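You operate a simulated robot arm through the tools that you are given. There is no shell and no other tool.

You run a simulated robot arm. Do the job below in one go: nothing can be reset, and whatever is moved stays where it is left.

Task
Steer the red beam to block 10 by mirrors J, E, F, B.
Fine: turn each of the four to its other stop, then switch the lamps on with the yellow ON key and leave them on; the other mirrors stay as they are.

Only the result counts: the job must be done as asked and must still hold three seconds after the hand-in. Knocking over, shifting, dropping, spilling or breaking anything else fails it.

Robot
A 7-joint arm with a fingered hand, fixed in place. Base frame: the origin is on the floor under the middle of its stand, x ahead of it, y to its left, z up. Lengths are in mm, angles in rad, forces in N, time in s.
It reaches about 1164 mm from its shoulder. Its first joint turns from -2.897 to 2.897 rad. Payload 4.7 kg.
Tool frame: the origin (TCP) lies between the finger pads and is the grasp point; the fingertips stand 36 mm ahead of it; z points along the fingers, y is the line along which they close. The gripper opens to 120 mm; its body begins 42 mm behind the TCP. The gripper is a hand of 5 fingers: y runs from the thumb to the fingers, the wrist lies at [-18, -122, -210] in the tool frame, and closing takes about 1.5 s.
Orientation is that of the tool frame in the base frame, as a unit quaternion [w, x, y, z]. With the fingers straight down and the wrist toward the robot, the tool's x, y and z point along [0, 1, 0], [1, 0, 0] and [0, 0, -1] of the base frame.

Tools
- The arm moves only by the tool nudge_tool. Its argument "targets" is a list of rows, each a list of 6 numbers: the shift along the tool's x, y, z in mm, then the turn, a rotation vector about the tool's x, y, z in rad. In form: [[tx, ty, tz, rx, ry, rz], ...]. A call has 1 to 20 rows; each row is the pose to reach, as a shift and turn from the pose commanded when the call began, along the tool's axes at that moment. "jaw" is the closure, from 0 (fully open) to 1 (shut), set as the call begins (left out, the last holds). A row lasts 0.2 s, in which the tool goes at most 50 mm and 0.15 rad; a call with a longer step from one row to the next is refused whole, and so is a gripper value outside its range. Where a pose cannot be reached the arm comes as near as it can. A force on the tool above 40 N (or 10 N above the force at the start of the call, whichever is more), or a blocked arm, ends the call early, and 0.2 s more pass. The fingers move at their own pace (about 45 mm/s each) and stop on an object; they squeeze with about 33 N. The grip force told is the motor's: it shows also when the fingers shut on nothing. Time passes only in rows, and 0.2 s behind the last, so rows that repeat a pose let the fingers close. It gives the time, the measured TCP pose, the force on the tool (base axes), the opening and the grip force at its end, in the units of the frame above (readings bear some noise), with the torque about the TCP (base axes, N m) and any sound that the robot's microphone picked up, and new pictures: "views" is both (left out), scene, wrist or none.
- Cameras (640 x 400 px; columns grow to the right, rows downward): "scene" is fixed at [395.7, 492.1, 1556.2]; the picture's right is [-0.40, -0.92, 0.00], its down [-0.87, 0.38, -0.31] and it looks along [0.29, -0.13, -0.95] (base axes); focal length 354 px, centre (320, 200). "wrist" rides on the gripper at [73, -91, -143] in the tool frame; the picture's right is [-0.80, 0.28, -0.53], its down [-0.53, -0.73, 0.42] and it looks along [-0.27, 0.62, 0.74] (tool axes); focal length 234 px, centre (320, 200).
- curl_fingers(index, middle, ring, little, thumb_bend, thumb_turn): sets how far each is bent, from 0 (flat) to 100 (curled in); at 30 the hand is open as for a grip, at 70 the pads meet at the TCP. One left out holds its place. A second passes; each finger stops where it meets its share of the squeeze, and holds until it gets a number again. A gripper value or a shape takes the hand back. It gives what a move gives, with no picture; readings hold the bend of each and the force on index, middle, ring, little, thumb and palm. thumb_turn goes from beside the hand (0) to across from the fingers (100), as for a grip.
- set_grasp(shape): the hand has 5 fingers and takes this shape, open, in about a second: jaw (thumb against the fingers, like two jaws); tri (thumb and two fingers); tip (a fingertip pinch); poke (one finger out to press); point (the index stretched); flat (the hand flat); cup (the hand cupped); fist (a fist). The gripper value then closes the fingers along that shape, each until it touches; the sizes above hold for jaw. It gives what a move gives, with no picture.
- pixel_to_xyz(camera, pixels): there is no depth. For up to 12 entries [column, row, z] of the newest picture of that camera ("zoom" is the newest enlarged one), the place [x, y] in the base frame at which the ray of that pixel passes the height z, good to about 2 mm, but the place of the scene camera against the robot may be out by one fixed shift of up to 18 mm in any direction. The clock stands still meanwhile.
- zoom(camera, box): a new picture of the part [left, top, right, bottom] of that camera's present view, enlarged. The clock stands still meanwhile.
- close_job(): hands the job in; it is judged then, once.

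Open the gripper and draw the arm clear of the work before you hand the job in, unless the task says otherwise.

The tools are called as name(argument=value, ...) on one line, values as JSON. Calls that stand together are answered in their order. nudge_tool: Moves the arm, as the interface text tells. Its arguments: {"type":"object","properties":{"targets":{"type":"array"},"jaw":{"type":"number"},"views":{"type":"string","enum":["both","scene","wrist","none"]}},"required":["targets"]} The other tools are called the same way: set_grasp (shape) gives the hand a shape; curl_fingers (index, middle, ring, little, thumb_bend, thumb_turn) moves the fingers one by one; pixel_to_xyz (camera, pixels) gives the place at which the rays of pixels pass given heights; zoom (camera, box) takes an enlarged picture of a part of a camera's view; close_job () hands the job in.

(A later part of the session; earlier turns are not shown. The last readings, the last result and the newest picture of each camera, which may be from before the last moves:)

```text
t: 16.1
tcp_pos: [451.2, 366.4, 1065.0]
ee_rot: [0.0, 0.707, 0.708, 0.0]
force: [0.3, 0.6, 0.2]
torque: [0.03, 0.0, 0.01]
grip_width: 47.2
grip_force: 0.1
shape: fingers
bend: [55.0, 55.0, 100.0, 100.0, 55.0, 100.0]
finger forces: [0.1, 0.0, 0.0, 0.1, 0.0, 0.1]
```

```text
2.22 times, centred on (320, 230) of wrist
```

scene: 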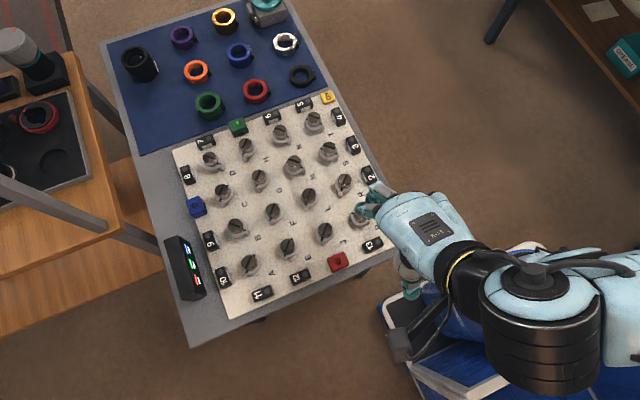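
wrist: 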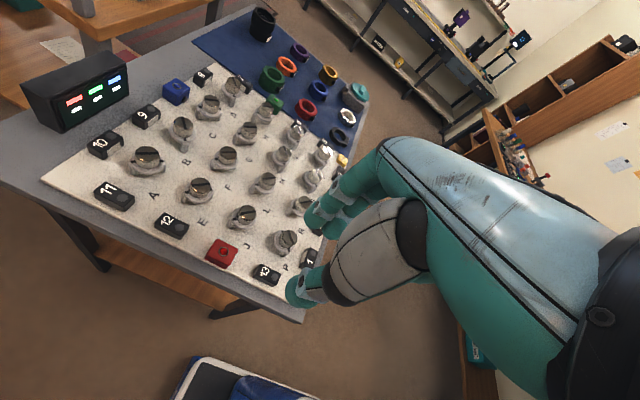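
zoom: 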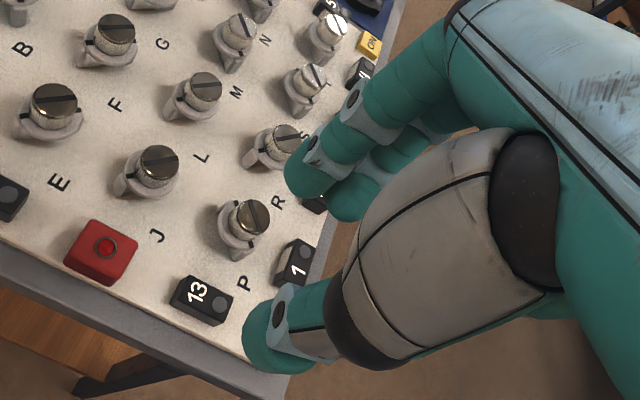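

Index and middle tips straddle tool x=0 at y≈+25 and the thumb sits at y≈-25, so the tripod is centred on the TCP. I bring the TCP above J (554.5, 419) at z=905, keeping tips above the knob.

nudge_tool(targets=[[18, 35, 0, 0, 0, 0], [36, 70, 0, 0, 0, 0], [52.5, 103.5, 10, 0, 0, 0], [52.5, 103.5, 55, 0, 0, 0], [52.5, 103.5, 100, 0, 0, 0], [52.5, 103.5, 140, 0, 0, 0], [52.5, 103.5, 160, 0, 0, 0], [52.5, 103.5, 160, 0, 0, 0]])

zoom(camera="wrist", box=[240, 140, 400, 320])

zoom(camera="scene", box=[260, 160, 420, 300])

```text
t: 17.9
tcp_pos: [554.0, 420.5, 907.0]
ee_rot: [0.0, 0.707, 0.707, 0.0]
force: [0.7, 0.8, -0.2]
torque: [-0.02, 0.0, 0.01]
grip_width: 47.7
grip_force: 0.1
shape: fingers
bend: [55.0, 55.0, 100.0, 100.0, 55.0, 100.0]
finger forces: [0.0, 0.0, 0.0, 0.0, 0.0, 0.0]
```

scene: 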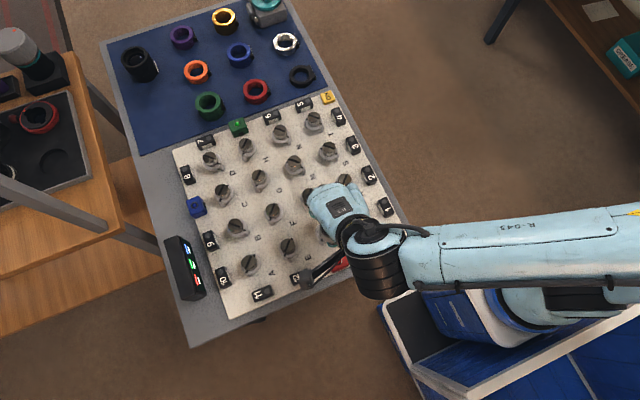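
wrist: 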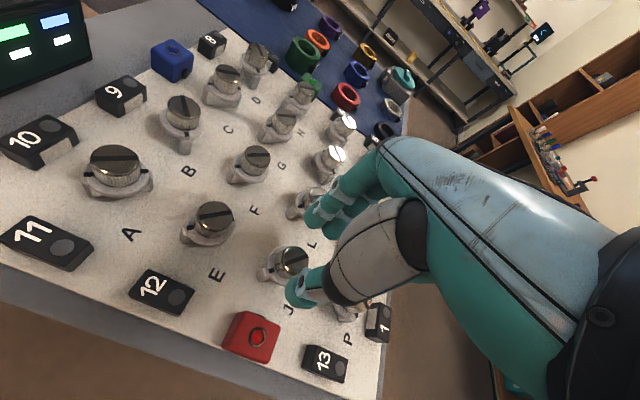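

```text
2.22 times, centred on (320, 230) of wrist
```

zoom: 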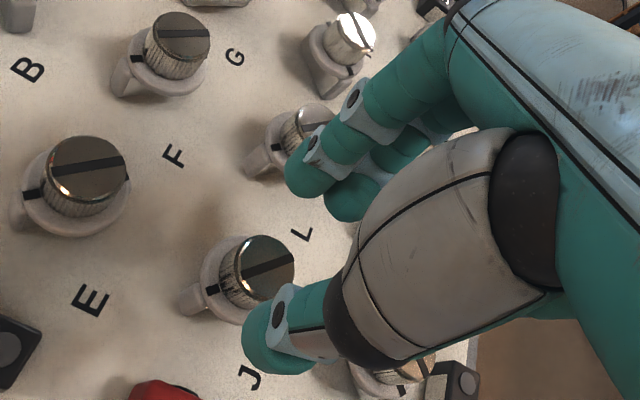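

```text
2.86 times, centred on (340, 230) of scene
```

zoom: 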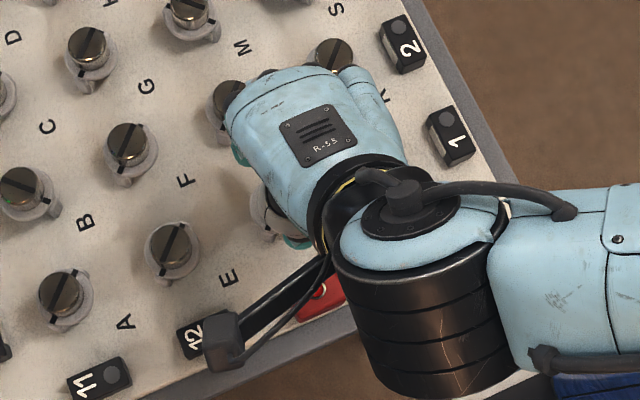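

J's knob top appears at wrist (294,261.5), matching the predicted (292,261) for a centred TCP. I descend 45 mm straight down to straddle the knob.

nudge_tool(targets=[[-1, 0, 15, 0, 0, 0], [-1, 0, 30, 0, 0, 0], [-1, 0, 45, 0, 0, 0], [-1, 0, 45, 0, 0, 0]])

zoom(camera="wrist", box=[240, 160, 380, 300])

```text
t: 18.9
tcp_pos: [555.1, 418.5, 862.4]
ee_rot: [0.0, 0.707, 0.707, 0.0]
force: [0.8, 0.1, 0.4]
torque: [0.0, 0.0, 0.04]
grip_width: 47.5
grip_force: 0.0
shape: fingers
bend: [55.0, 55.0, 100.0, 100.0, 55.0, 100.0]
finger forces: [0.0, 0.0, 0.0, 0.1, 0.1, 0.0]
```

scene: 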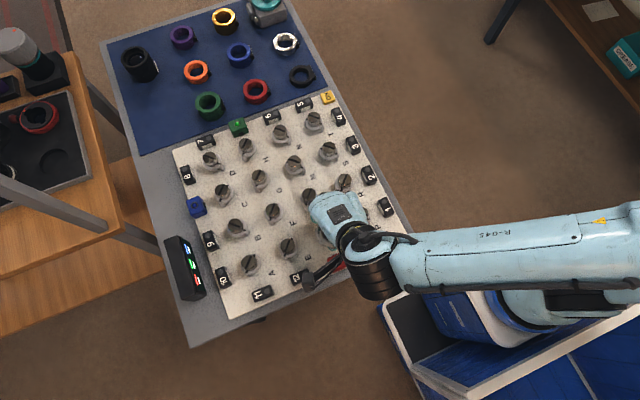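
wrist: 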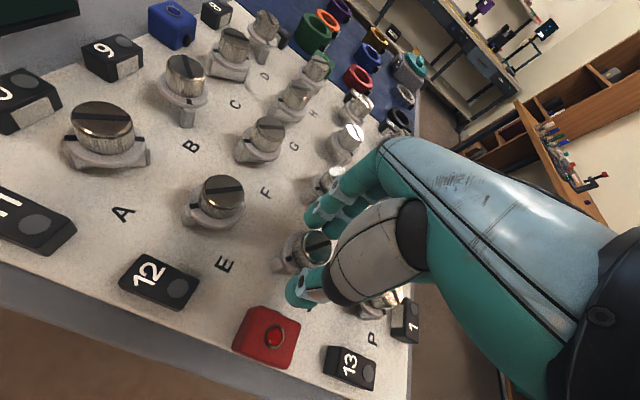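

```text
2.86 times, centred on (310, 230) of wrist
```

zoom: 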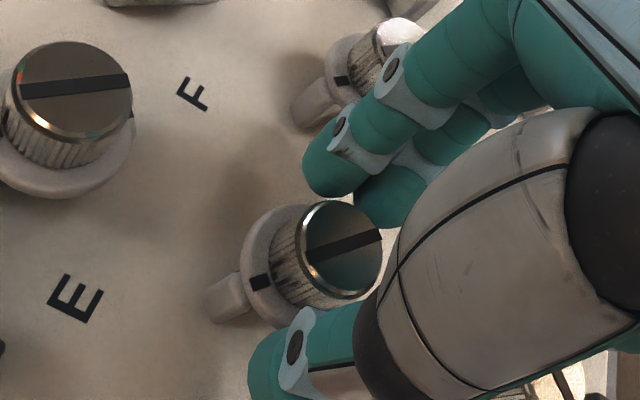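

The knob is centred between thumb and fingers. I go 5 mm lower and close index, middle and thumb onto it.

nudge_tool(targets=[[0, 0, 5, 0, 0, 0], [0, 0, 5, 0, 0, 0]], views="none")

curl_fingers(index=68, middle=68, thumb_bend=68)

zoom(camera="wrist", box=[240, 160, 380, 300])

```text
t: 19.5
tcp_pos: [555.2, 417.5, 857.3]
ee_rot: [0.0, 0.707, 0.707, -0.001]
force: [-1.1, 0.3, 0.5]
torque: [-0.02, -0.03, 0.01]
grip_width: 47.3
grip_force: 0.1
shape: fingers
bend: [55.0, 55.0, 100.0, 100.0, 55.0, 100.0]
finger forces: [0.0, 0.1, 0.1, 0.1, 0.0, 0.0]
```

```text
t: 20.5
tcp_pos: [555.2, 418.6, 858.3]
ee_rot: [0.0, 0.707, 0.707, 0.0]
force: [9.7, -1.2, 7.2]
torque: [-0.21, -0.59, 0.02]
grip_width: 28.2
grip_force: 13.4
shape: fingers
bend: [62.0, 62.0, 100.0, 100.0, 63.0, 100.0]
finger forces: [5.1, 15.5, 0.1, 0.1, 5.8, 0.0]
```

```text
2.86 times, centred on (310, 230) of wrist
```

zoom: 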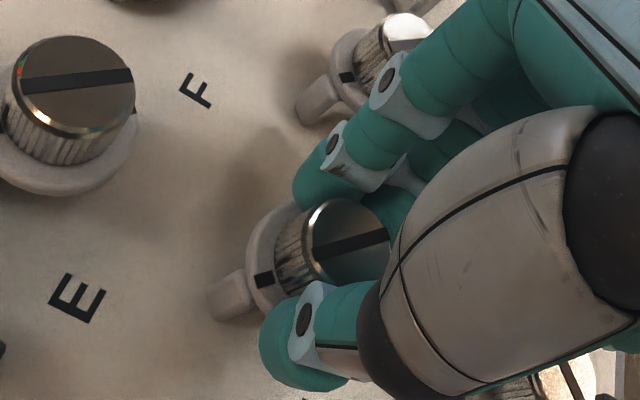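

The grip holds the knob (28 mm, forces 5/15/6 N). I test a counter-clockwise turn of 0.3 rad (seen from above), with 1 mm forward shift to even out the grip.

nudge_tool(targets=[[0, 1, 0, 0, 0, -0.08], [0, 1, 0, 0, 0, -0.16], [0, 1, 0, 0, 0, -0.24], [0, 1, 0, 0, 0, -0.3], [0, 1, 0, 0, 0, -0.3]])

zoom(camera="wrist", box=[240, 160, 380, 300])

```text
t: 21.7
tcp_pos: [554.5, 418.4, 856.9]
ee_rot: [0.0, 0.593, 0.805, 0.0]
force: [4.1, 2.2, 3.8]
torque: [0.04, -0.18, -0.05]
grip_width: 27.5
grip_force: 9.9
shape: fingers
bend: [62.0, 64.0, 100.0, 100.0, 63.0, 100.0]
finger forces: [5.8, 5.5, 0.0, 0.0, 7.3, 0.1]
```

scene: 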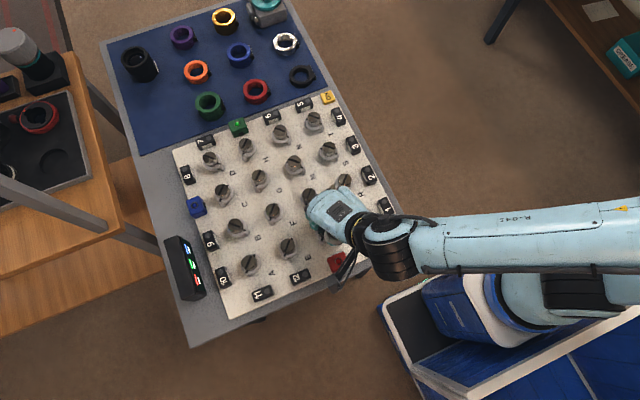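
wrist: 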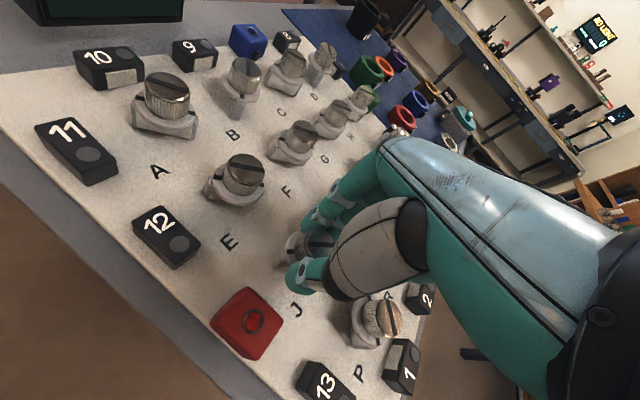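

```text
2.86 times, centred on (310, 230) of wrist
```

zoom: 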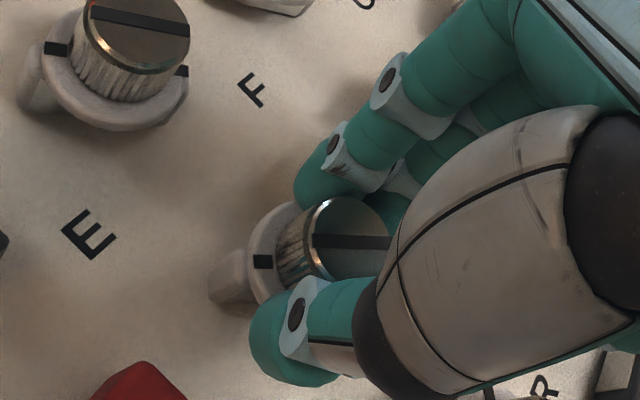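

J's slot stayed still relative to the board (it rotated in the hand's view just like its neighbours), so counter-clockwise is either blocked or slipped. I now turn clockwise by 0.5 rad and compare.

nudge_tool(targets=[[0, 0, 0, 0, 0, 0.1], [0, 0, 0, 0, 0, 0.2], [0, 0, 0, 0, 0, 0.3], [0, 0, 0, 0, 0, 0.4], [0, 0, 0, 0, 0, 0.5], [0, 0, 0, 0, 0, 0.5]])

zoom(camera="wrist", box=[240, 160, 380, 300])

```text
t: 23.1
tcp_pos: [555.3, 417.7, 856.0]
ee_rot: [-0.001, 0.774, 0.633, 0.0]
force: [2.1, 4.5, 7.8]
torque: [0.07, -0.03, -0.02]
grip_width: 27.4
grip_force: 10.6
shape: fingers
bend: [63.0, 64.0, 100.0, 100.0, 63.0, 100.0]
finger forces: [4.7, 6.6, 0.0, 0.0, 9.2, 0.0]
```

scene: 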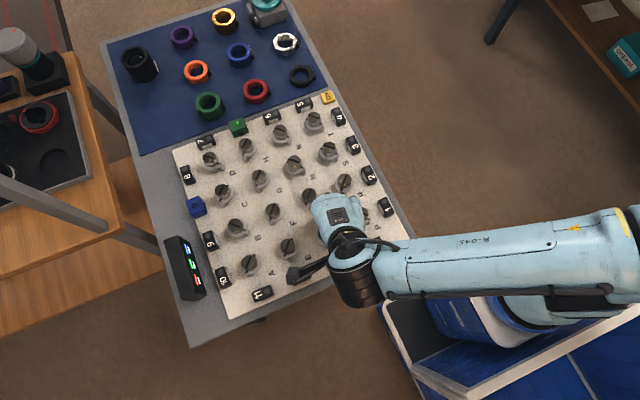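
wrist: 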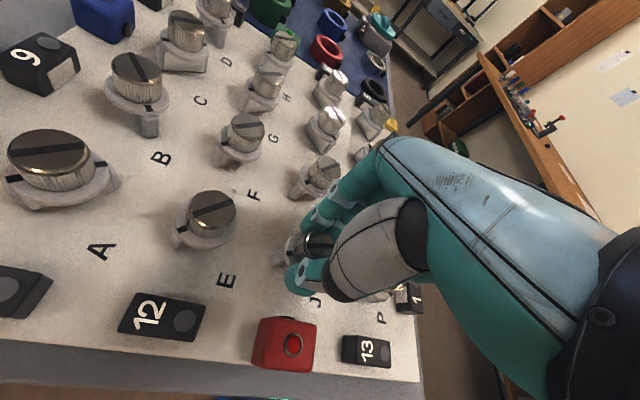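

```text
2.86 times, centred on (310, 230) of wrist
```

zoom: 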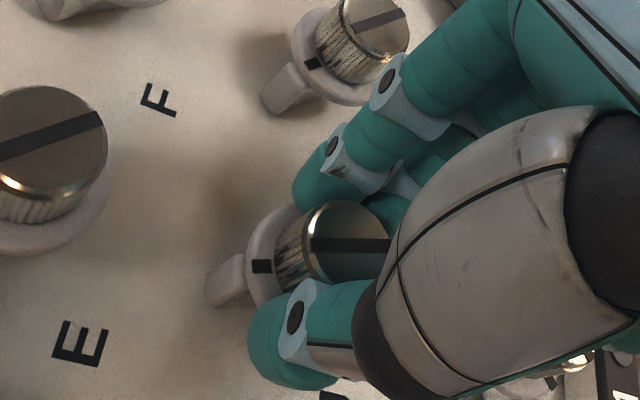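

J's slot stayed fixed relative to the hand while the neighbours rotated, so J turns clockwise (0.5 rad so far). I continue clockwise by 0.6 rad.

nudge_tool(targets=[[0, 0, 0, 0, 0, 0.12], [0, 0, 0, 0, 0, 0.24], [0, 0, 0, 0, 0, 0.36], [0, 0, 0, 0, 0, 0.48], [0, 0, 0, 0, 0, 0.6], [0, 0, 0, 0, 0, 0.6]])

zoom(camera="wrist", box=[240, 160, 380, 300])

```text
t: 24.5
tcp_pos: [555.6, 417.8, 856.7]
ee_rot: [0.0, 0.927, 0.375, -0.001]
force: [1.1, 1.9, 3.5]
torque: [0.03, -0.05, -0.01]
grip_width: 27.1
grip_force: 9.0
shape: fingers
bend: [63.0, 65.0, 100.0, 100.0, 63.0, 100.0]
finger forces: [3.9, 4.9, 0.0, 0.0, 9.3, 0.0]
```

scene: 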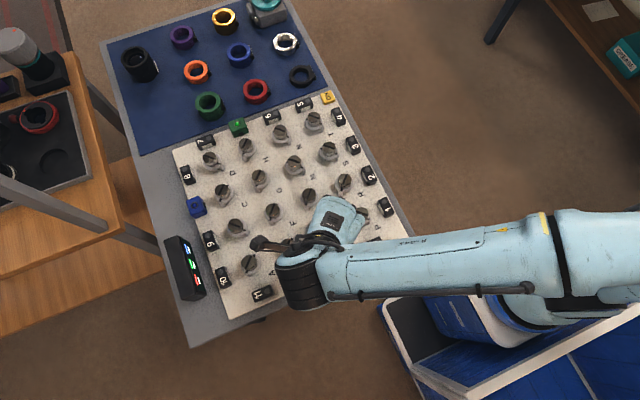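
wrist: 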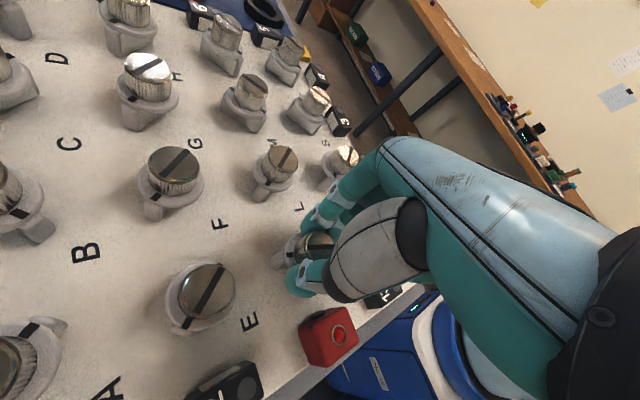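

```text
2.86 times, centred on (310, 230) of wrist
```

zoom: 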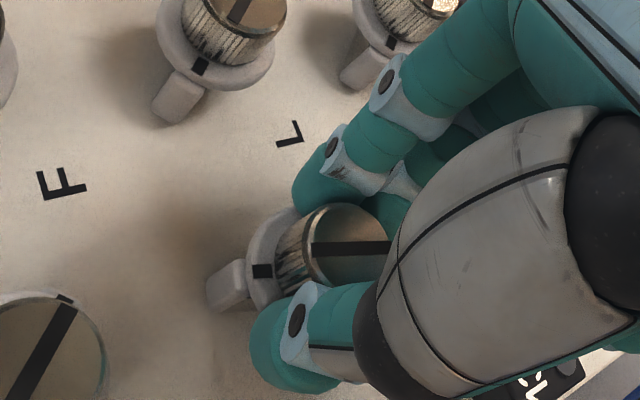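

J still follows the hand (1.1 rad so far). I continue clockwise by another 0.58 rad to reach and press onto the stop.

nudge_tool(targets=[[0, 0, 0, 0, 0, 0.12], [0, 0, 0, 0, 0, 0.24], [0, 0, 0, 0, 0, 0.36], [0, 0, 0, 0, 0, 0.48], [0, 0, 0, 0, 0, 0.58], [0, 0, 0, 0, 0, 0.58]])

zoom(camera="wrist", box=[240, 160, 380, 300])

```text
t: 25.9
tcp_pos: [555.2, 418.3, 857.7]
ee_rot: [-0.001, 0.995, 0.095, 0.001]
force: [2.3, 1.4, 3.3]
torque: [0.0, -0.06, 0.06]
grip_width: 27.4
grip_force: 9.5
shape: fingers
bend: [64.0, 64.0, 100.0, 100.0, 62.0, 100.0]
finger forces: [3.4, 6.1, 0.1, 0.0, 9.0, 0.0]
```

scene: 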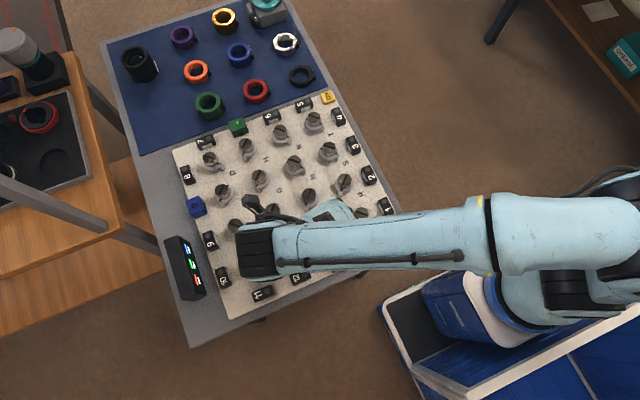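
wrist: 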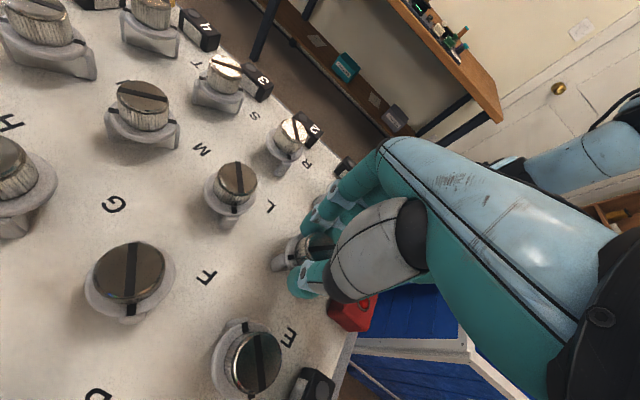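

```text
2.86 times, centred on (310, 230) of wrist
```

zoom: 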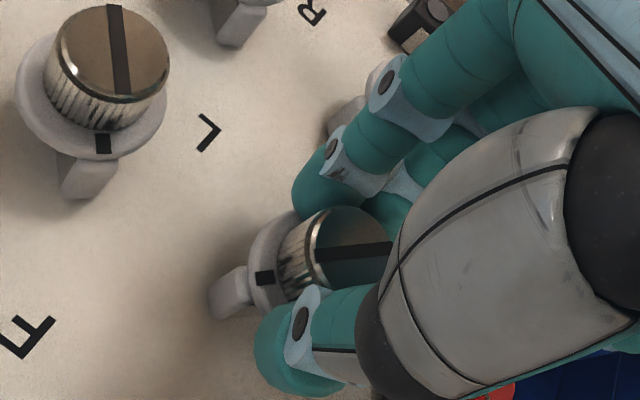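

The slot has slipped ~7° in the grip over the last part, matching J reaching its stop at 90°. I open the fingers, lift, and check J from above.

curl_fingers(index=52, middle=52, thumb_bend=52)

nudge_tool(targets=[[0, 0, -25, 0, 0, 0], [0, 0, -50, 0, 0, 0], [0, 0, -70, 0, 0, 0], [0, 0, -70, 0, 0, -0.14], [0, 0, -70, 0, 0, -0.28], [0, 0, -70, 0, 0, -0.42], [0, 0, -70, 0, 0, -0.56], [0, 0, -70, 0, 0, -0.7], [0, 0, -70, 0, 0, -0.84], [0, 0, -70, 0, 0, -0.98], [0, 0, -70, 0, 0, -1.12], [0, 0, -70, 0, 0, -1.26], [0, 0, -70, 0, 0, -1.38], [0, 0, -70, 0, 0, -1.38]])

zoom(camera="wrist", box=[200, 140, 380, 320])

```text
t: 26.9
tcp_pos: [554.4, 417.9, 856.1]
ee_rot: [0.0, 0.995, 0.095, 0.0]
force: [0.5, 0.2, 0.4]
torque: [0.01, -0.01, 0.02]
grip_width: 56.2
grip_force: 0.0
shape: fingers
bend: [52.0, 52.0, 100.0, 100.0, 52.0, 100.0]
finger forces: [0.0, 0.0, 0.0, 0.1, 0.0, 0.0]
```

```text
t: 29.9
tcp_pos: [555.8, 417.7, 926.9]
ee_rot: [0.0, 0.707, 0.707, 0.0]
force: [0.6, -0.9, 0.4]
torque: [0.03, 0.01, 0.0]
grip_width: 56.2
grip_force: 0.1
shape: fingers
bend: [52.0, 52.0, 100.0, 100.0, 52.0, 100.0]
finger forces: [0.0, 0.0, 0.1, 0.0, 0.0, 0.1]
```

scene: 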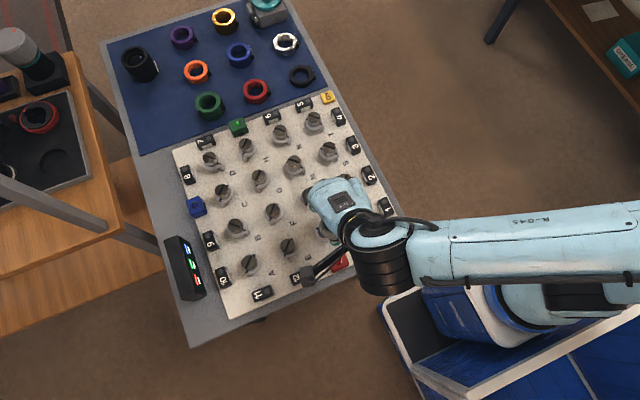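
wrist: 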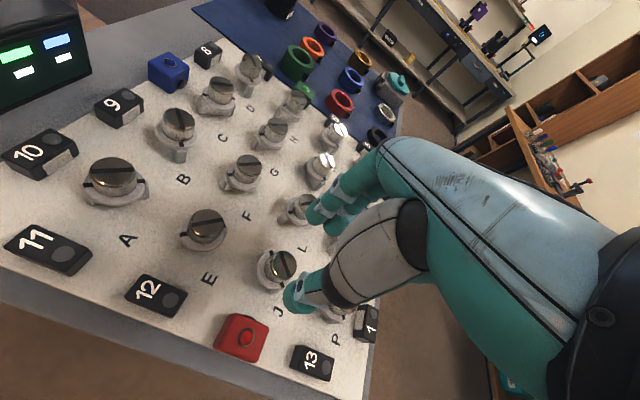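

```text
2.22 times, centred on (290, 230) of wrist
```

zoom: 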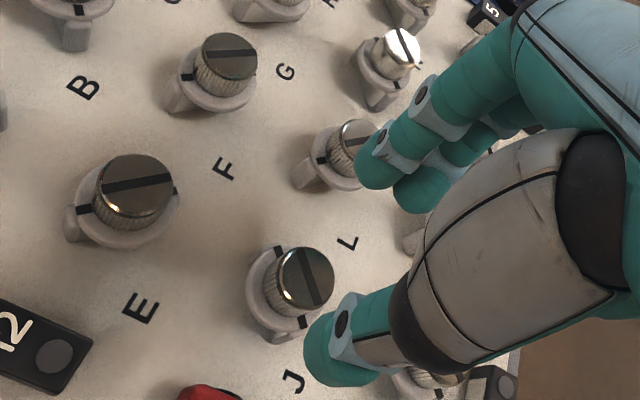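

J's slot now shows the "\" orientation like M/N. Next I move above E (555,505.5) at the same height while yawing counter-clockwise 0.75 rad, to have room for a 90° clockwise turn.

nudge_tool(targets=[[18, 0, 0, 0, 0, -0.14], [36, 0, 0, 0, 0, -0.28], [54, 0, 0, 0, 0, -0.42], [72, 0, 0, 0, 0, -0.56], [87.5, -0.5, 0, 0, 0, -0.7], [87.5, -0.5, 0, 0, 0, -0.75], [87.5, -0.5, 0, 0, 0, -0.75]])

zoom(camera="wrist", box=[200, 140, 380, 320])

```text
t: 31.5
tcp_pos: [555.5, 506.1, 927.2]
ee_rot: [0.0, 0.399, 0.917, 0.0]
force: [0.3, 0.3, 0.7]
torque: [-0.02, 0.01, -0.01]
grip_width: 56.5
grip_force: 0.0
shape: fingers
bend: [52.0, 52.0, 100.0, 100.0, 52.0, 100.0]
finger forces: [0.0, 0.0, 0.1, 0.0, 0.0, 0.0]
```

scene: 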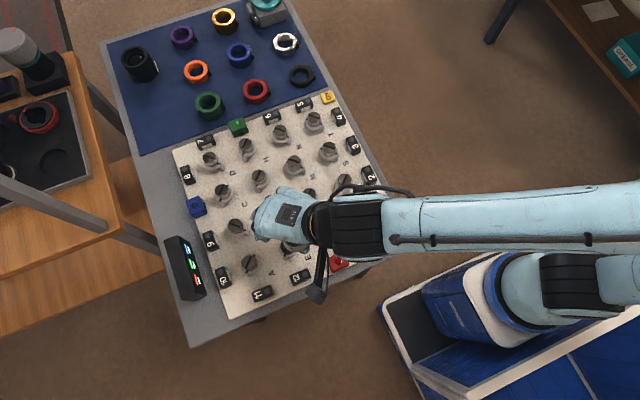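
wrist: 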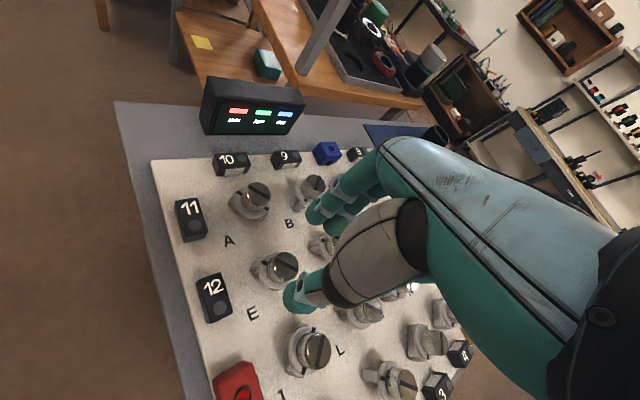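

```text
2.22 times, centred on (290, 230) of wrist
```

zoom: 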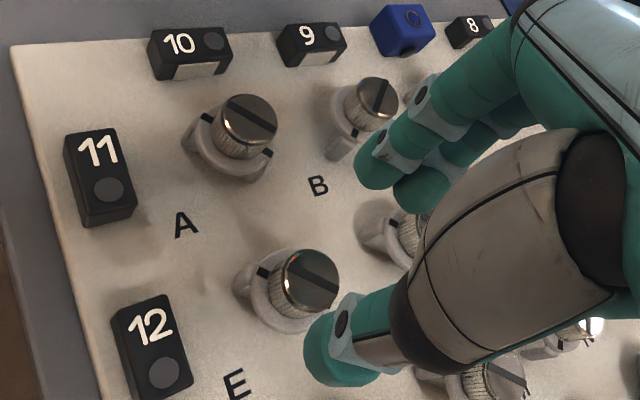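

E's knob top shows at wrist (286.4,265); I check its exact position at z=837.

pixel_to_xyz(camera="wrist", pixels=[[286.4, 265.1, 837], [286.4, 265.1, 835], [312, 351, 837], [257, 196.5, 837]])

zoom(camera="wrist", box=[250, 230, 330, 310])

```text
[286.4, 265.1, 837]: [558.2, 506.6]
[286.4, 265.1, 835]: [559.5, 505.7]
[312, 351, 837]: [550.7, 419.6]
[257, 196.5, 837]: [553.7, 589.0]
```

```text
5.00 times, centred on (290, 270) of wrist
```

zoom: 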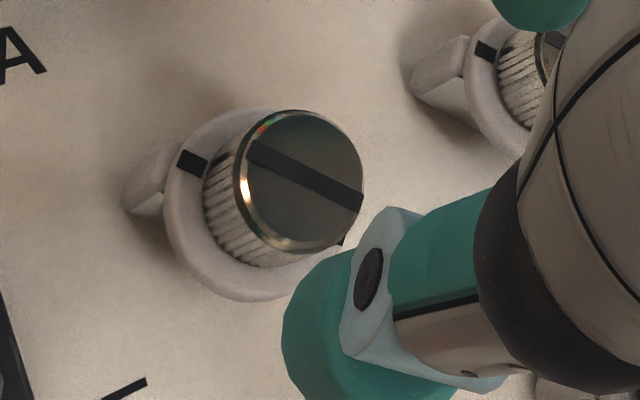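

E is centred within ~1-2 mm. I descend 70 mm around it and close the fingers.

nudge_tool(targets=[[0, 0.5, 25, 0, 0, 0], [0, 0.5, 48, 0, 0, 0], [0, 0.5, 60, 0, 0, 0], [0, 0.5, 70, 0, 0, 0], [0, 0.5, 70, 0, 0, 0]], views="wrist")

curl_fingers(index=68, middle=68, thumb_bend=68)

zoom(camera="wrist", box=[240, 160, 380, 300])

```text
t: 32.7
tcp_pos: [555.7, 505.1, 858.5]
ee_rot: [-0.001, 0.399, 0.917, 0.0]
force: [0.0, -0.4, -1.0]
torque: [0.05, -0.02, 0.02]
grip_width: 56.5
grip_force: 0.1
shape: fingers
bend: [52.0, 52.0, 100.0, 100.0, 52.0, 100.0]
finger forces: [0.1, 0.0, 0.0, 0.0, 0.0, 0.0]
```

wrist: 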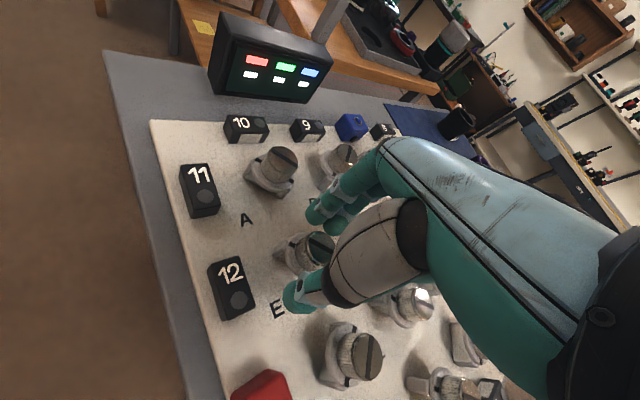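

```text
t: 33.7
tcp_pos: [557.0, 505.6, 857.7]
ee_rot: [0.0, 0.398, 0.917, 0.0]
force: [1.4, -0.9, -1.2]
torque: [0.02, -0.04, -0.02]
grip_width: 28.0
grip_force: 6.6
shape: fingers
bend: [63.0, 65.0, 100.0, 100.0, 62.0, 100.0]
finger forces: [4.2, 2.8, 0.0, 0.1, 6.8, 0.0]
```

```text
2.86 times, centred on (310, 230) of wrist
```

zoom: 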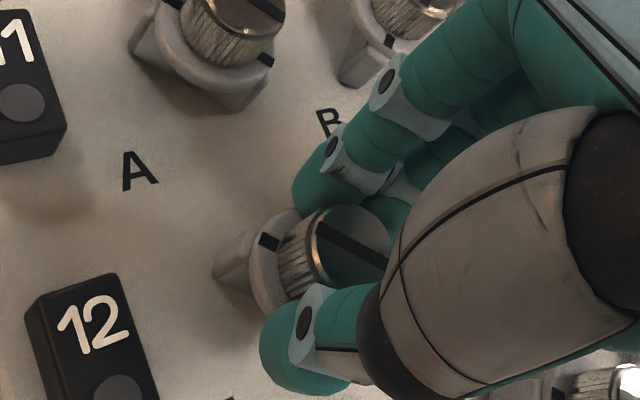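

Gripped E. I firm up the squeeze a little and start a clockwise turn of 0.56 rad to confirm the direction.

curl_fingers(index=74, middle=74, thumb_bend=74)

nudge_tool(targets=[[0, 0, 0, 0, 0, 0.14], [0, 0, 0, 0, 0, 0.28], [0, 0, 0, 0, 0, 0.42], [0, 0, 0, 0, 0, 0.56], [0, 0, 0, 0, 0, 0.56]])

zoom(camera="wrist", box=[240, 160, 380, 300])

```text
t: 34.7
tcp_pos: [556.0, 506.5, 856.6]
ee_rot: [0.0, 0.399, 0.917, -0.001]
force: [4.9, 1.5, -7.9]
torque: [-0.03, -0.06, 0.01]
grip_width: 26.2
grip_force: 16.5
shape: fingers
bend: [61.0, 65.0, 100.0, 100.0, 63.0, 100.0]
finger forces: [10.2, 9.0, 0.0, 0.0, 15.4, 0.0]
```

```text
t: 35.9
tcp_pos: [556.2, 505.2, 856.7]
ee_rot: [0.0, 0.637, 0.771, 0.0]
force: [2.4, -4.0, -4.1]
torque: [-0.11, -0.02, 0.01]
grip_width: 26.3
grip_force: 17.7
shape: fingers
bend: [61.0, 65.0, 100.0, 100.0, 63.0, 100.0]
finger forces: [9.4, 10.2, 0.1, 0.0, 15.6, 0.0]
```

scene: 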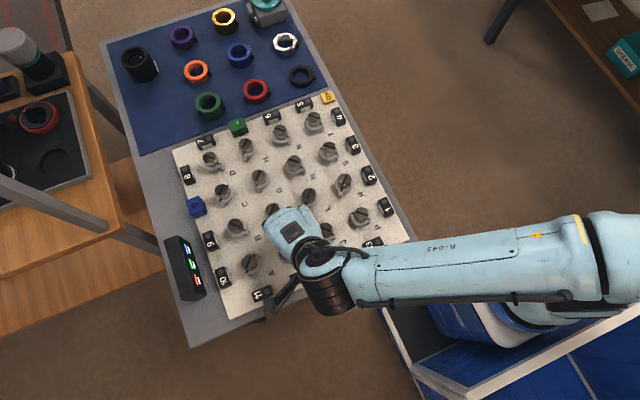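
wrist: 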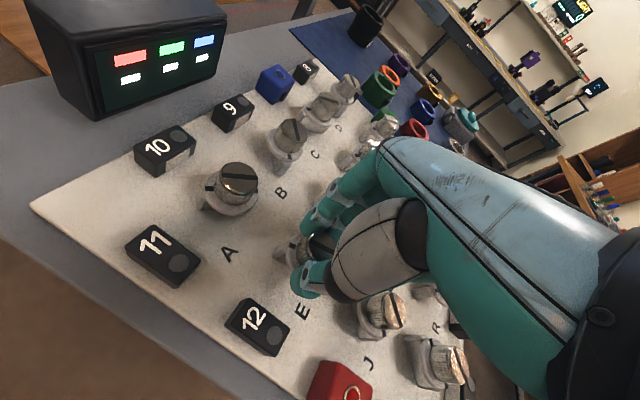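

```text
2.86 times, centred on (310, 230) of wrist
```

zoom: 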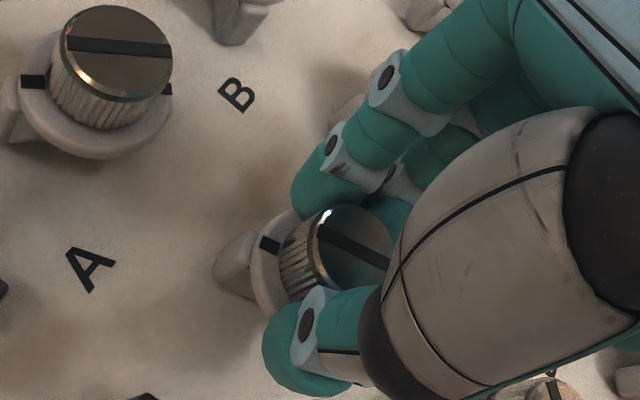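

E follows the hand clockwise. I continue by 1.11 rad to reach the stop.

nudge_tool(targets=[[0, 0, 0, 0, 0, 0.14], [0, 0, 0, 0, 0, 0.28], [0, 0, 0, 0, 0, 0.42], [0, 0, 0, 0, 0, 0.56], [0, 0, 0, 0, 0, 0.7], [0, 0, 0, 0, 0, 0.84], [0, 0, 0, 0, 0, 0.94], [0, 0, 0, 0, 0, 1.04], [0, 0, 0, 0, 0, 1.11], [0, 0, 0, 0, 0, 1.11]])

zoom(camera="wrist", box=[240, 160, 380, 300])

```text
t: 38.1
tcp_pos: [555.6, 505.8, 857.3]
ee_rot: [0.0, 0.948, 0.319, 0.001]
force: [-0.5, -10.6, -0.8]
torque: [-0.32, -0.02, 0.05]
grip_width: 26.2
grip_force: 19.1
shape: fingers
bend: [60.0, 64.0, 100.0, 100.0, 64.0, 100.0]
finger forces: [10.4, 13.6, 0.0, 0.0, 13.4, 0.0]
```

scene: 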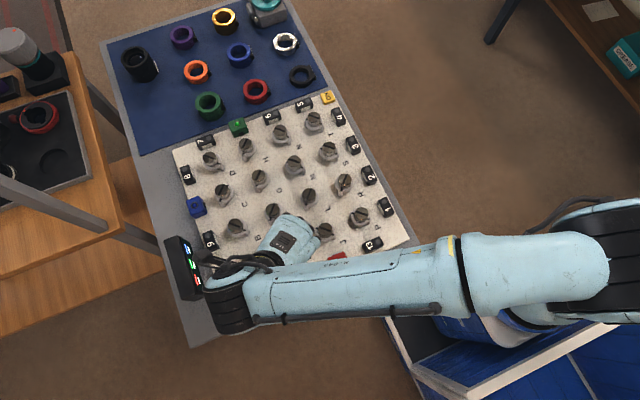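
wrist: 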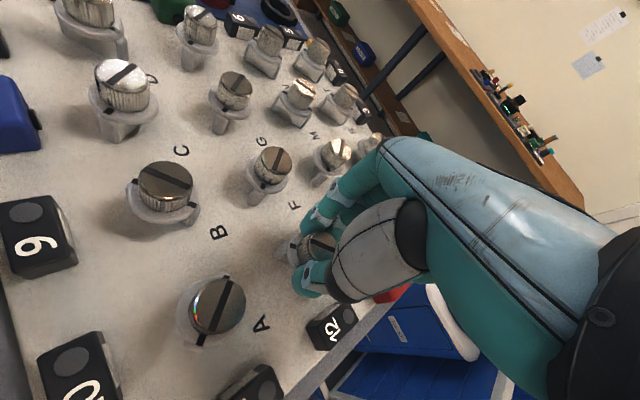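

```text
2.86 times, centred on (310, 230) of wrist
```

zoom: 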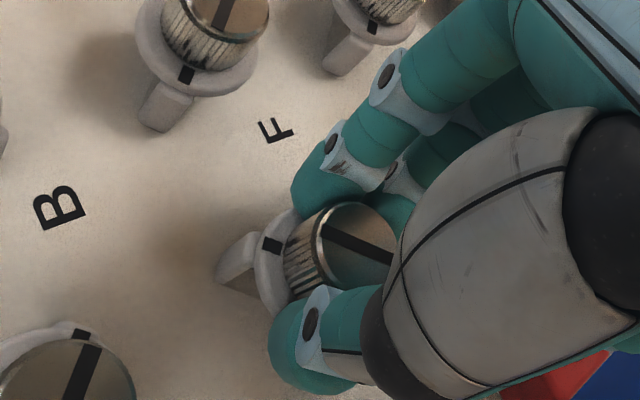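

E's slot slipped ~4° in the grip at the end with side force rising, so E is at its stop. I release, lift, and move above F (640, 505.5) while yawing back to -0.75.

curl_fingers(index=52, middle=52, thumb_bend=52)

nudge_tool(targets=[[0, 0, -25, 0, 0, 0], [0, 0, -50, 0, 0, 0], [0, 0, -70, 0, 0, -0.1], [6.8, 5.2, -70, 0, 0, -0.24], [13.6, 10.3, -70, 0, 0, -0.38], [20.3, 15.5, -70, 0, 0, -0.52], [27, 20.6, -70, 0, 0, -0.66], [33.8, 25.8, -70, 0, 0, -0.8], [40.6, 30.9, -70, 0, 0, -0.94], [47.3, 36.1, -70, 0, 0, -1.08], [54.1, 41.2, -70, 0, 0, -1.22], [60.8, 46.4, -70, 0, 0, -1.36], [67.6, 51.5, -70, 0, 0, -1.5], [67.6, 51.5, -70, 0, 0, -1.64], [67.6, 51.5, -70, 0, 0, -1.67], [67.6, 51.5, -70, 0, 0, -1.67]])

zoom(camera="wrist", box=[140, 180, 360, 340])

zoom(camera="wrist", box=[250, 230, 330, 310])

```text
t: 39.1
tcp_pos: [555.6, 506.4, 856.6]
ee_rot: [0.0, 0.947, 0.32, 0.0]
force: [0.6, 0.9, -0.8]
torque: [-0.04, -0.02, -0.01]
grip_width: 56.5
grip_force: 0.1
shape: fingers
bend: [52.0, 52.0, 100.0, 100.0, 52.0, 100.0]
finger forces: [0.0, 0.0, 0.0, 0.1, 0.1, 0.0]
```

```text
t: 42.5
tcp_pos: [639.3, 504.8, 926.4]
ee_rot: [-0.001, 0.398, 0.917, 0.0]
force: [0.1, 0.1, -0.2]
torque: [0.01, -0.02, -0.01]
grip_width: 56.1
grip_force: 0.0
shape: fingers
bend: [52.0, 52.0, 100.0, 100.0, 52.0, 100.0]
finger forces: [0.1, 0.0, 0.0, 0.0, 0.0, 0.0]
```

scene: 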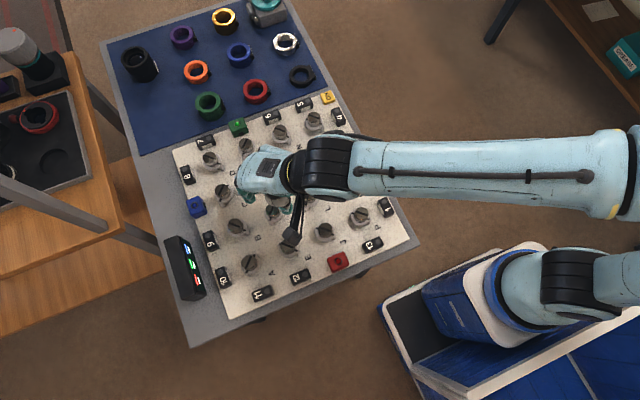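
wrist: 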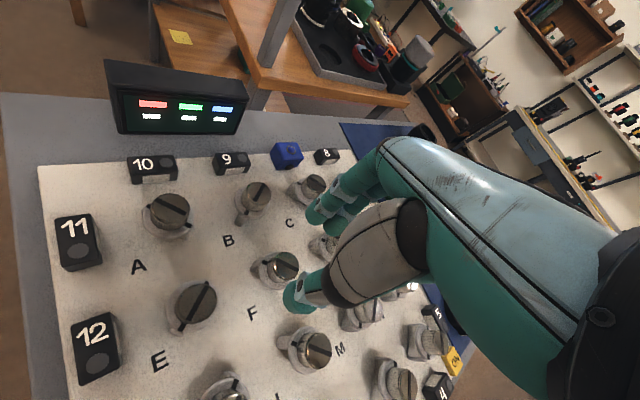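

```text
2.50 times, centred on (250, 260) of wrist
```

zoom: 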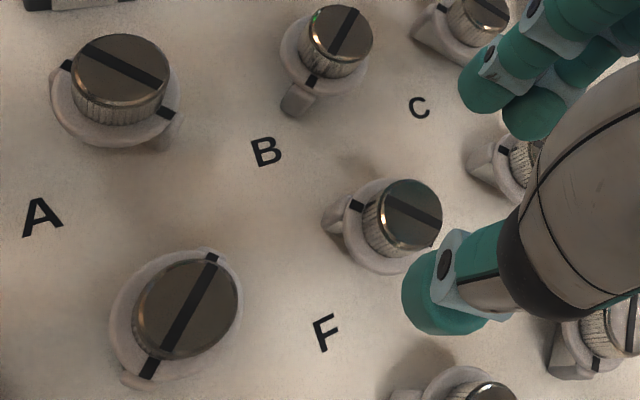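

```text
5.00 times, centred on (290, 270) of wrist
```

zoom: 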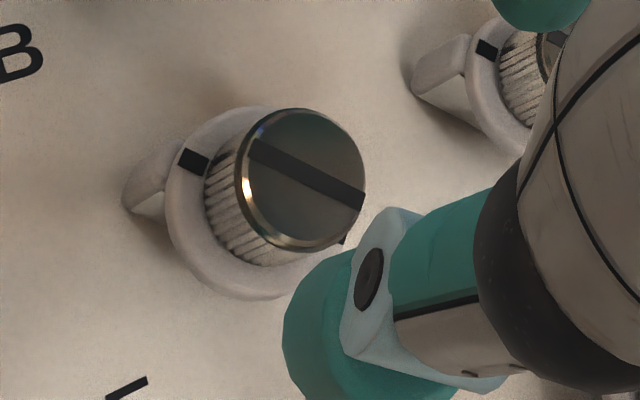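

E now shows the same slot direction as B ("\"), good. F is at the same spot in view as E was; I descend 70 mm and grip it.

nudge_tool(targets=[[0, 1, 25, 0, 0, 0], [0, 1, 48, 0, 0, 0], [0, 1, 60, 0, 0, 0], [0, 1, 70, 0, 0, 0], [0, 1, 70, 0, 0, 0]], views="none")

curl_fingers(index=74, middle=74, thumb_bend=74)

zoom(camera="wrist", box=[240, 160, 380, 300])

```text
t: 43.7
tcp_pos: [642.3, 508.5, 856.2]
ee_rot: [0.001, 0.398, 0.917, 0.0]
force: [-0.3, -0.7, 0.1]
torque: [0.0, 0.01, 0.0]
grip_width: 56.4
grip_force: 0.0
shape: fingers
bend: [52.0, 52.0, 100.0, 100.0, 52.0, 100.0]
finger forces: [0.0, 0.0, 0.0, 0.0, 0.0, 0.0]
```

```text
t: 44.7
tcp_pos: [641.7, 505.9, 857.0]
ee_rot: [0.0, 0.399, 0.917, -0.001]
force: [1.8, -0.5, -7.8]
torque: [-0.08, 0.04, -0.01]
grip_width: 26.3
grip_force: 17.3
shape: fingers
bend: [71.0, 66.0, 100.0, 100.0, 62.0, 100.0]
finger forces: [9.4, 8.3, 0.1, 0.0, 16.5, 0.0]
```

```text
2.86 times, centred on (310, 230) of wrist
```

zoom: 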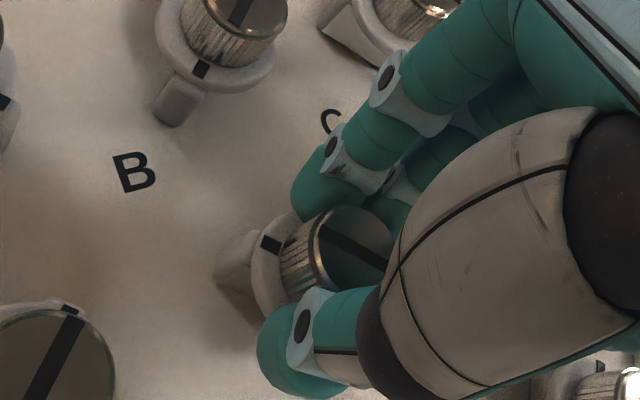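

F is gripped. I turn clockwise 0.56 rad and check that it follows.

nudge_tool(targets=[[0, 0, 0, 0, 0, 0.14], [0, 0, 0, 0, 0, 0.28], [0, 0, 0, 0, 0, 0.42], [0, 0, 0, 0, 0, 0.56], [0, 0, 0, 0, 0, 0.56]], views="wrist")

zoom(camera="wrist", box=[240, 160, 380, 300])

```text
t: 45.9
tcp_pos: [641.5, 505.5, 855.9]
ee_rot: [0.001, 0.638, 0.77, -0.001]
force: [4.6, -4.3, -10.9]
torque: [-0.14, -0.11, 0.02]
grip_width: 25.8
grip_force: 17.3
shape: fingers
bend: [71.0, 65.0, 100.0, 100.0, 63.0, 100.0]
finger forces: [9.6, 10.8, 0.0, 0.0, 15.0, 0.0]
```

wrist: 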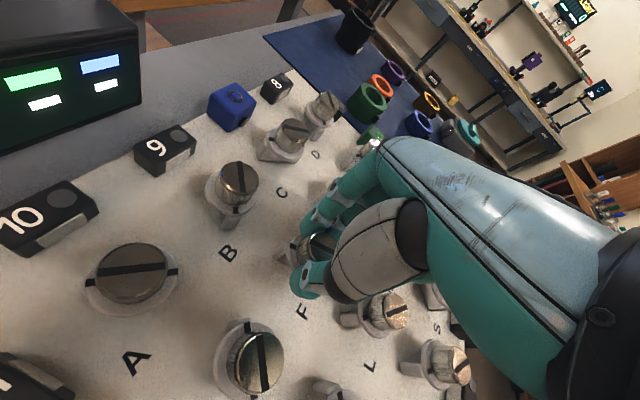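

```text
2.86 times, centred on (310, 230) of wrist
```

zoom: 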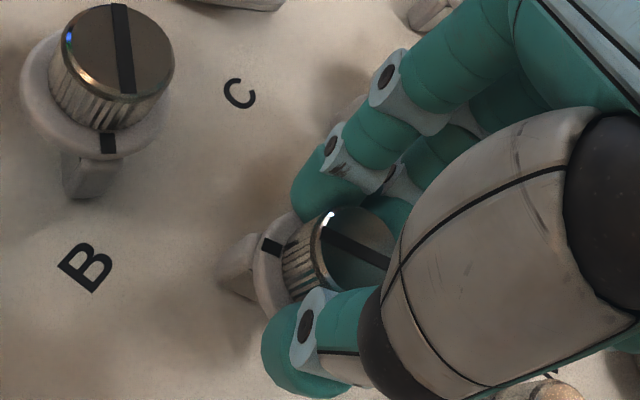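

F follows the hand. I continue clockwise by 1.12 rad to its stop.

nudge_tool(targets=[[0, 0, 0, 0, 0, 0.14], [0, 0, 0, 0, 0, 0.28], [0, 0, 0, 0, 0, 0.42], [0, 0, 0, 0, 0, 0.56], [0, 0, 0, 0, 0, 0.7], [0, 0, 0, 0, 0, 0.84], [0, 0, 0, 0, 0, 0.94], [0, 0, 0, 0, 0, 1.04], [0, 0, 0, 0, 0, 1.12], [0, 0, 0, 0, 0, 1.12]])

zoom(camera="wrist", box=[240, 160, 380, 300])

```text
t: 48.1
tcp_pos: [641.6, 505.7, 856.4]
ee_rot: [0.0, 0.949, 0.314, -0.002]
force: [1.5, -15.3, -14.7]
torque: [-0.42, -0.06, 0.0]
grip_width: 26.0
grip_force: 18.2
shape: fingers
bend: [71.0, 64.0, 100.0, 100.0, 64.0, 100.0]
finger forces: [11.4, 13.7, 0.0, 0.0, 10.8, 0.0]
```

scene: 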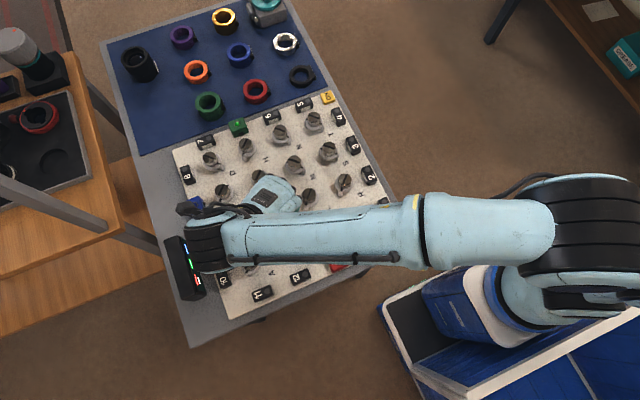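
wrist: 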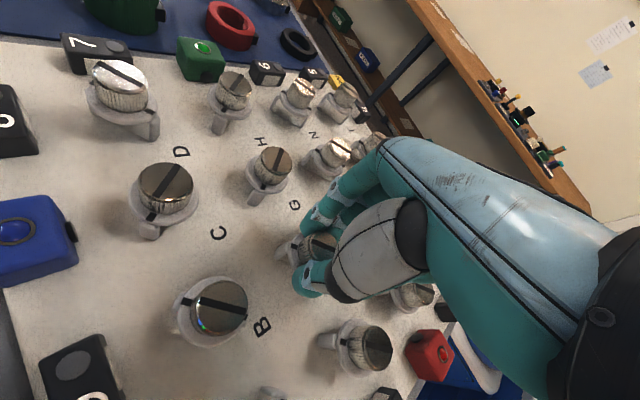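

```text
2.86 times, centred on (310, 230) of wrist
```

zoom: 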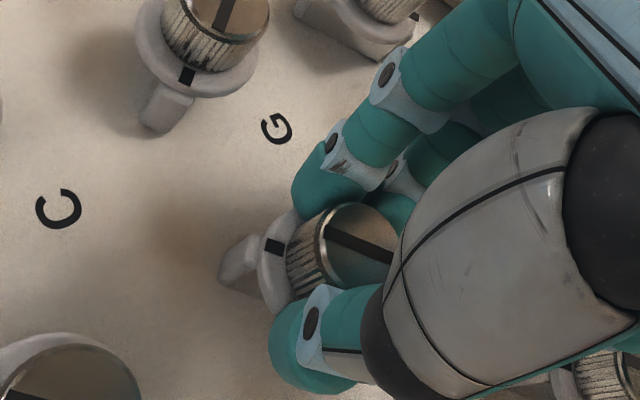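

F's slot slipped only in the last few degrees with the side force rising, so it is at its stop. I release, lift and shift to B (≈(640.5,590)), yaw +0.75, since B must turn counter-clockwise.

curl_fingers(index=52, middle=52, thumb_bend=52)

nudge_tool(targets=[[0, 0, -25, 0, 0, 0], [0, 0, -50, 0, 0, 0], [0, 0, -70, 0, 0, 0], [16.8, -22.6, -70, 0, 0, -0.06], [33.6, -45.3, -70, 0, 0, -0.12], [50.4, -67.9, -70, 0, 0, -0.17], [50.4, -67.9, -70, 0, 0, -0.17]])

zoom(camera="wrist", box=[220, 220, 340, 320])

zoom(camera="wrist", box=[200, 180, 420, 400])

```text
t: 49.1
tcp_pos: [639.9, 507.0, 857.2]
ee_rot: [0.001, 0.949, 0.315, 0.001]
force: [-0.7, -0.9, 0.4]
torque: [0.0, 0.05, -0.03]
grip_width: 56.2
grip_force: 0.0
shape: fingers
bend: [52.0, 52.0, 100.0, 100.0, 52.0, 100.0]
finger forces: [0.0, 0.0, 0.0, 0.0, 0.0, 0.0]
```

```text
t: 50.7
tcp_pos: [642.6, 591.7, 927.8]
ee_rot: [0.0, 0.919, 0.395, 0.0]
force: [0.0, 1.3, 0.3]
torque: [-0.02, -0.01, -0.05]
grip_width: 56.4
grip_force: 0.0
shape: fingers
bend: [52.0, 52.0, 100.0, 100.0, 52.0, 100.0]
finger forces: [0.0, 0.0, 0.1, 0.1, 0.0, 0.0]
```

scene: 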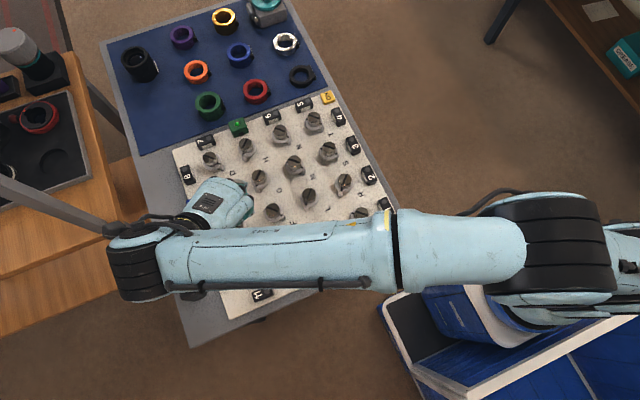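
wrist: 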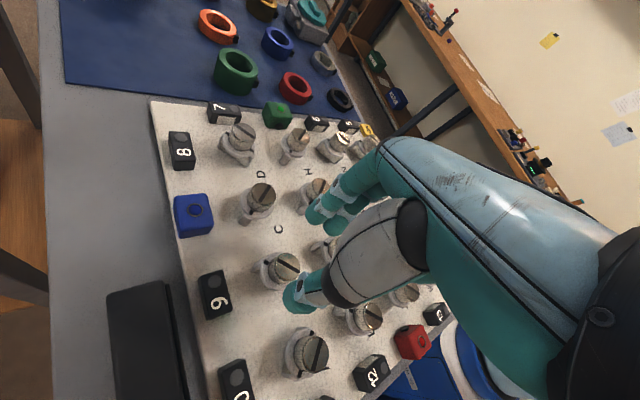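

```text
4.00 times, centred on (280, 270) of wrist
```

zoom: 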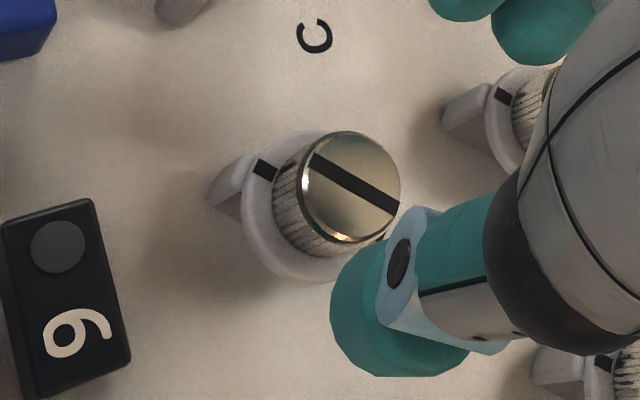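

```text
1.82 times, centred on (310, 290) of wrist
```

zoom: 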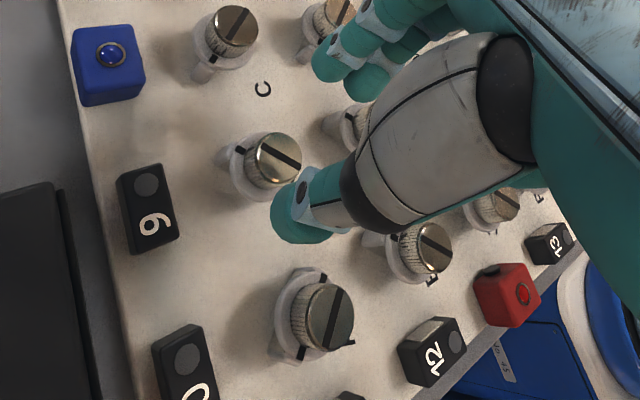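

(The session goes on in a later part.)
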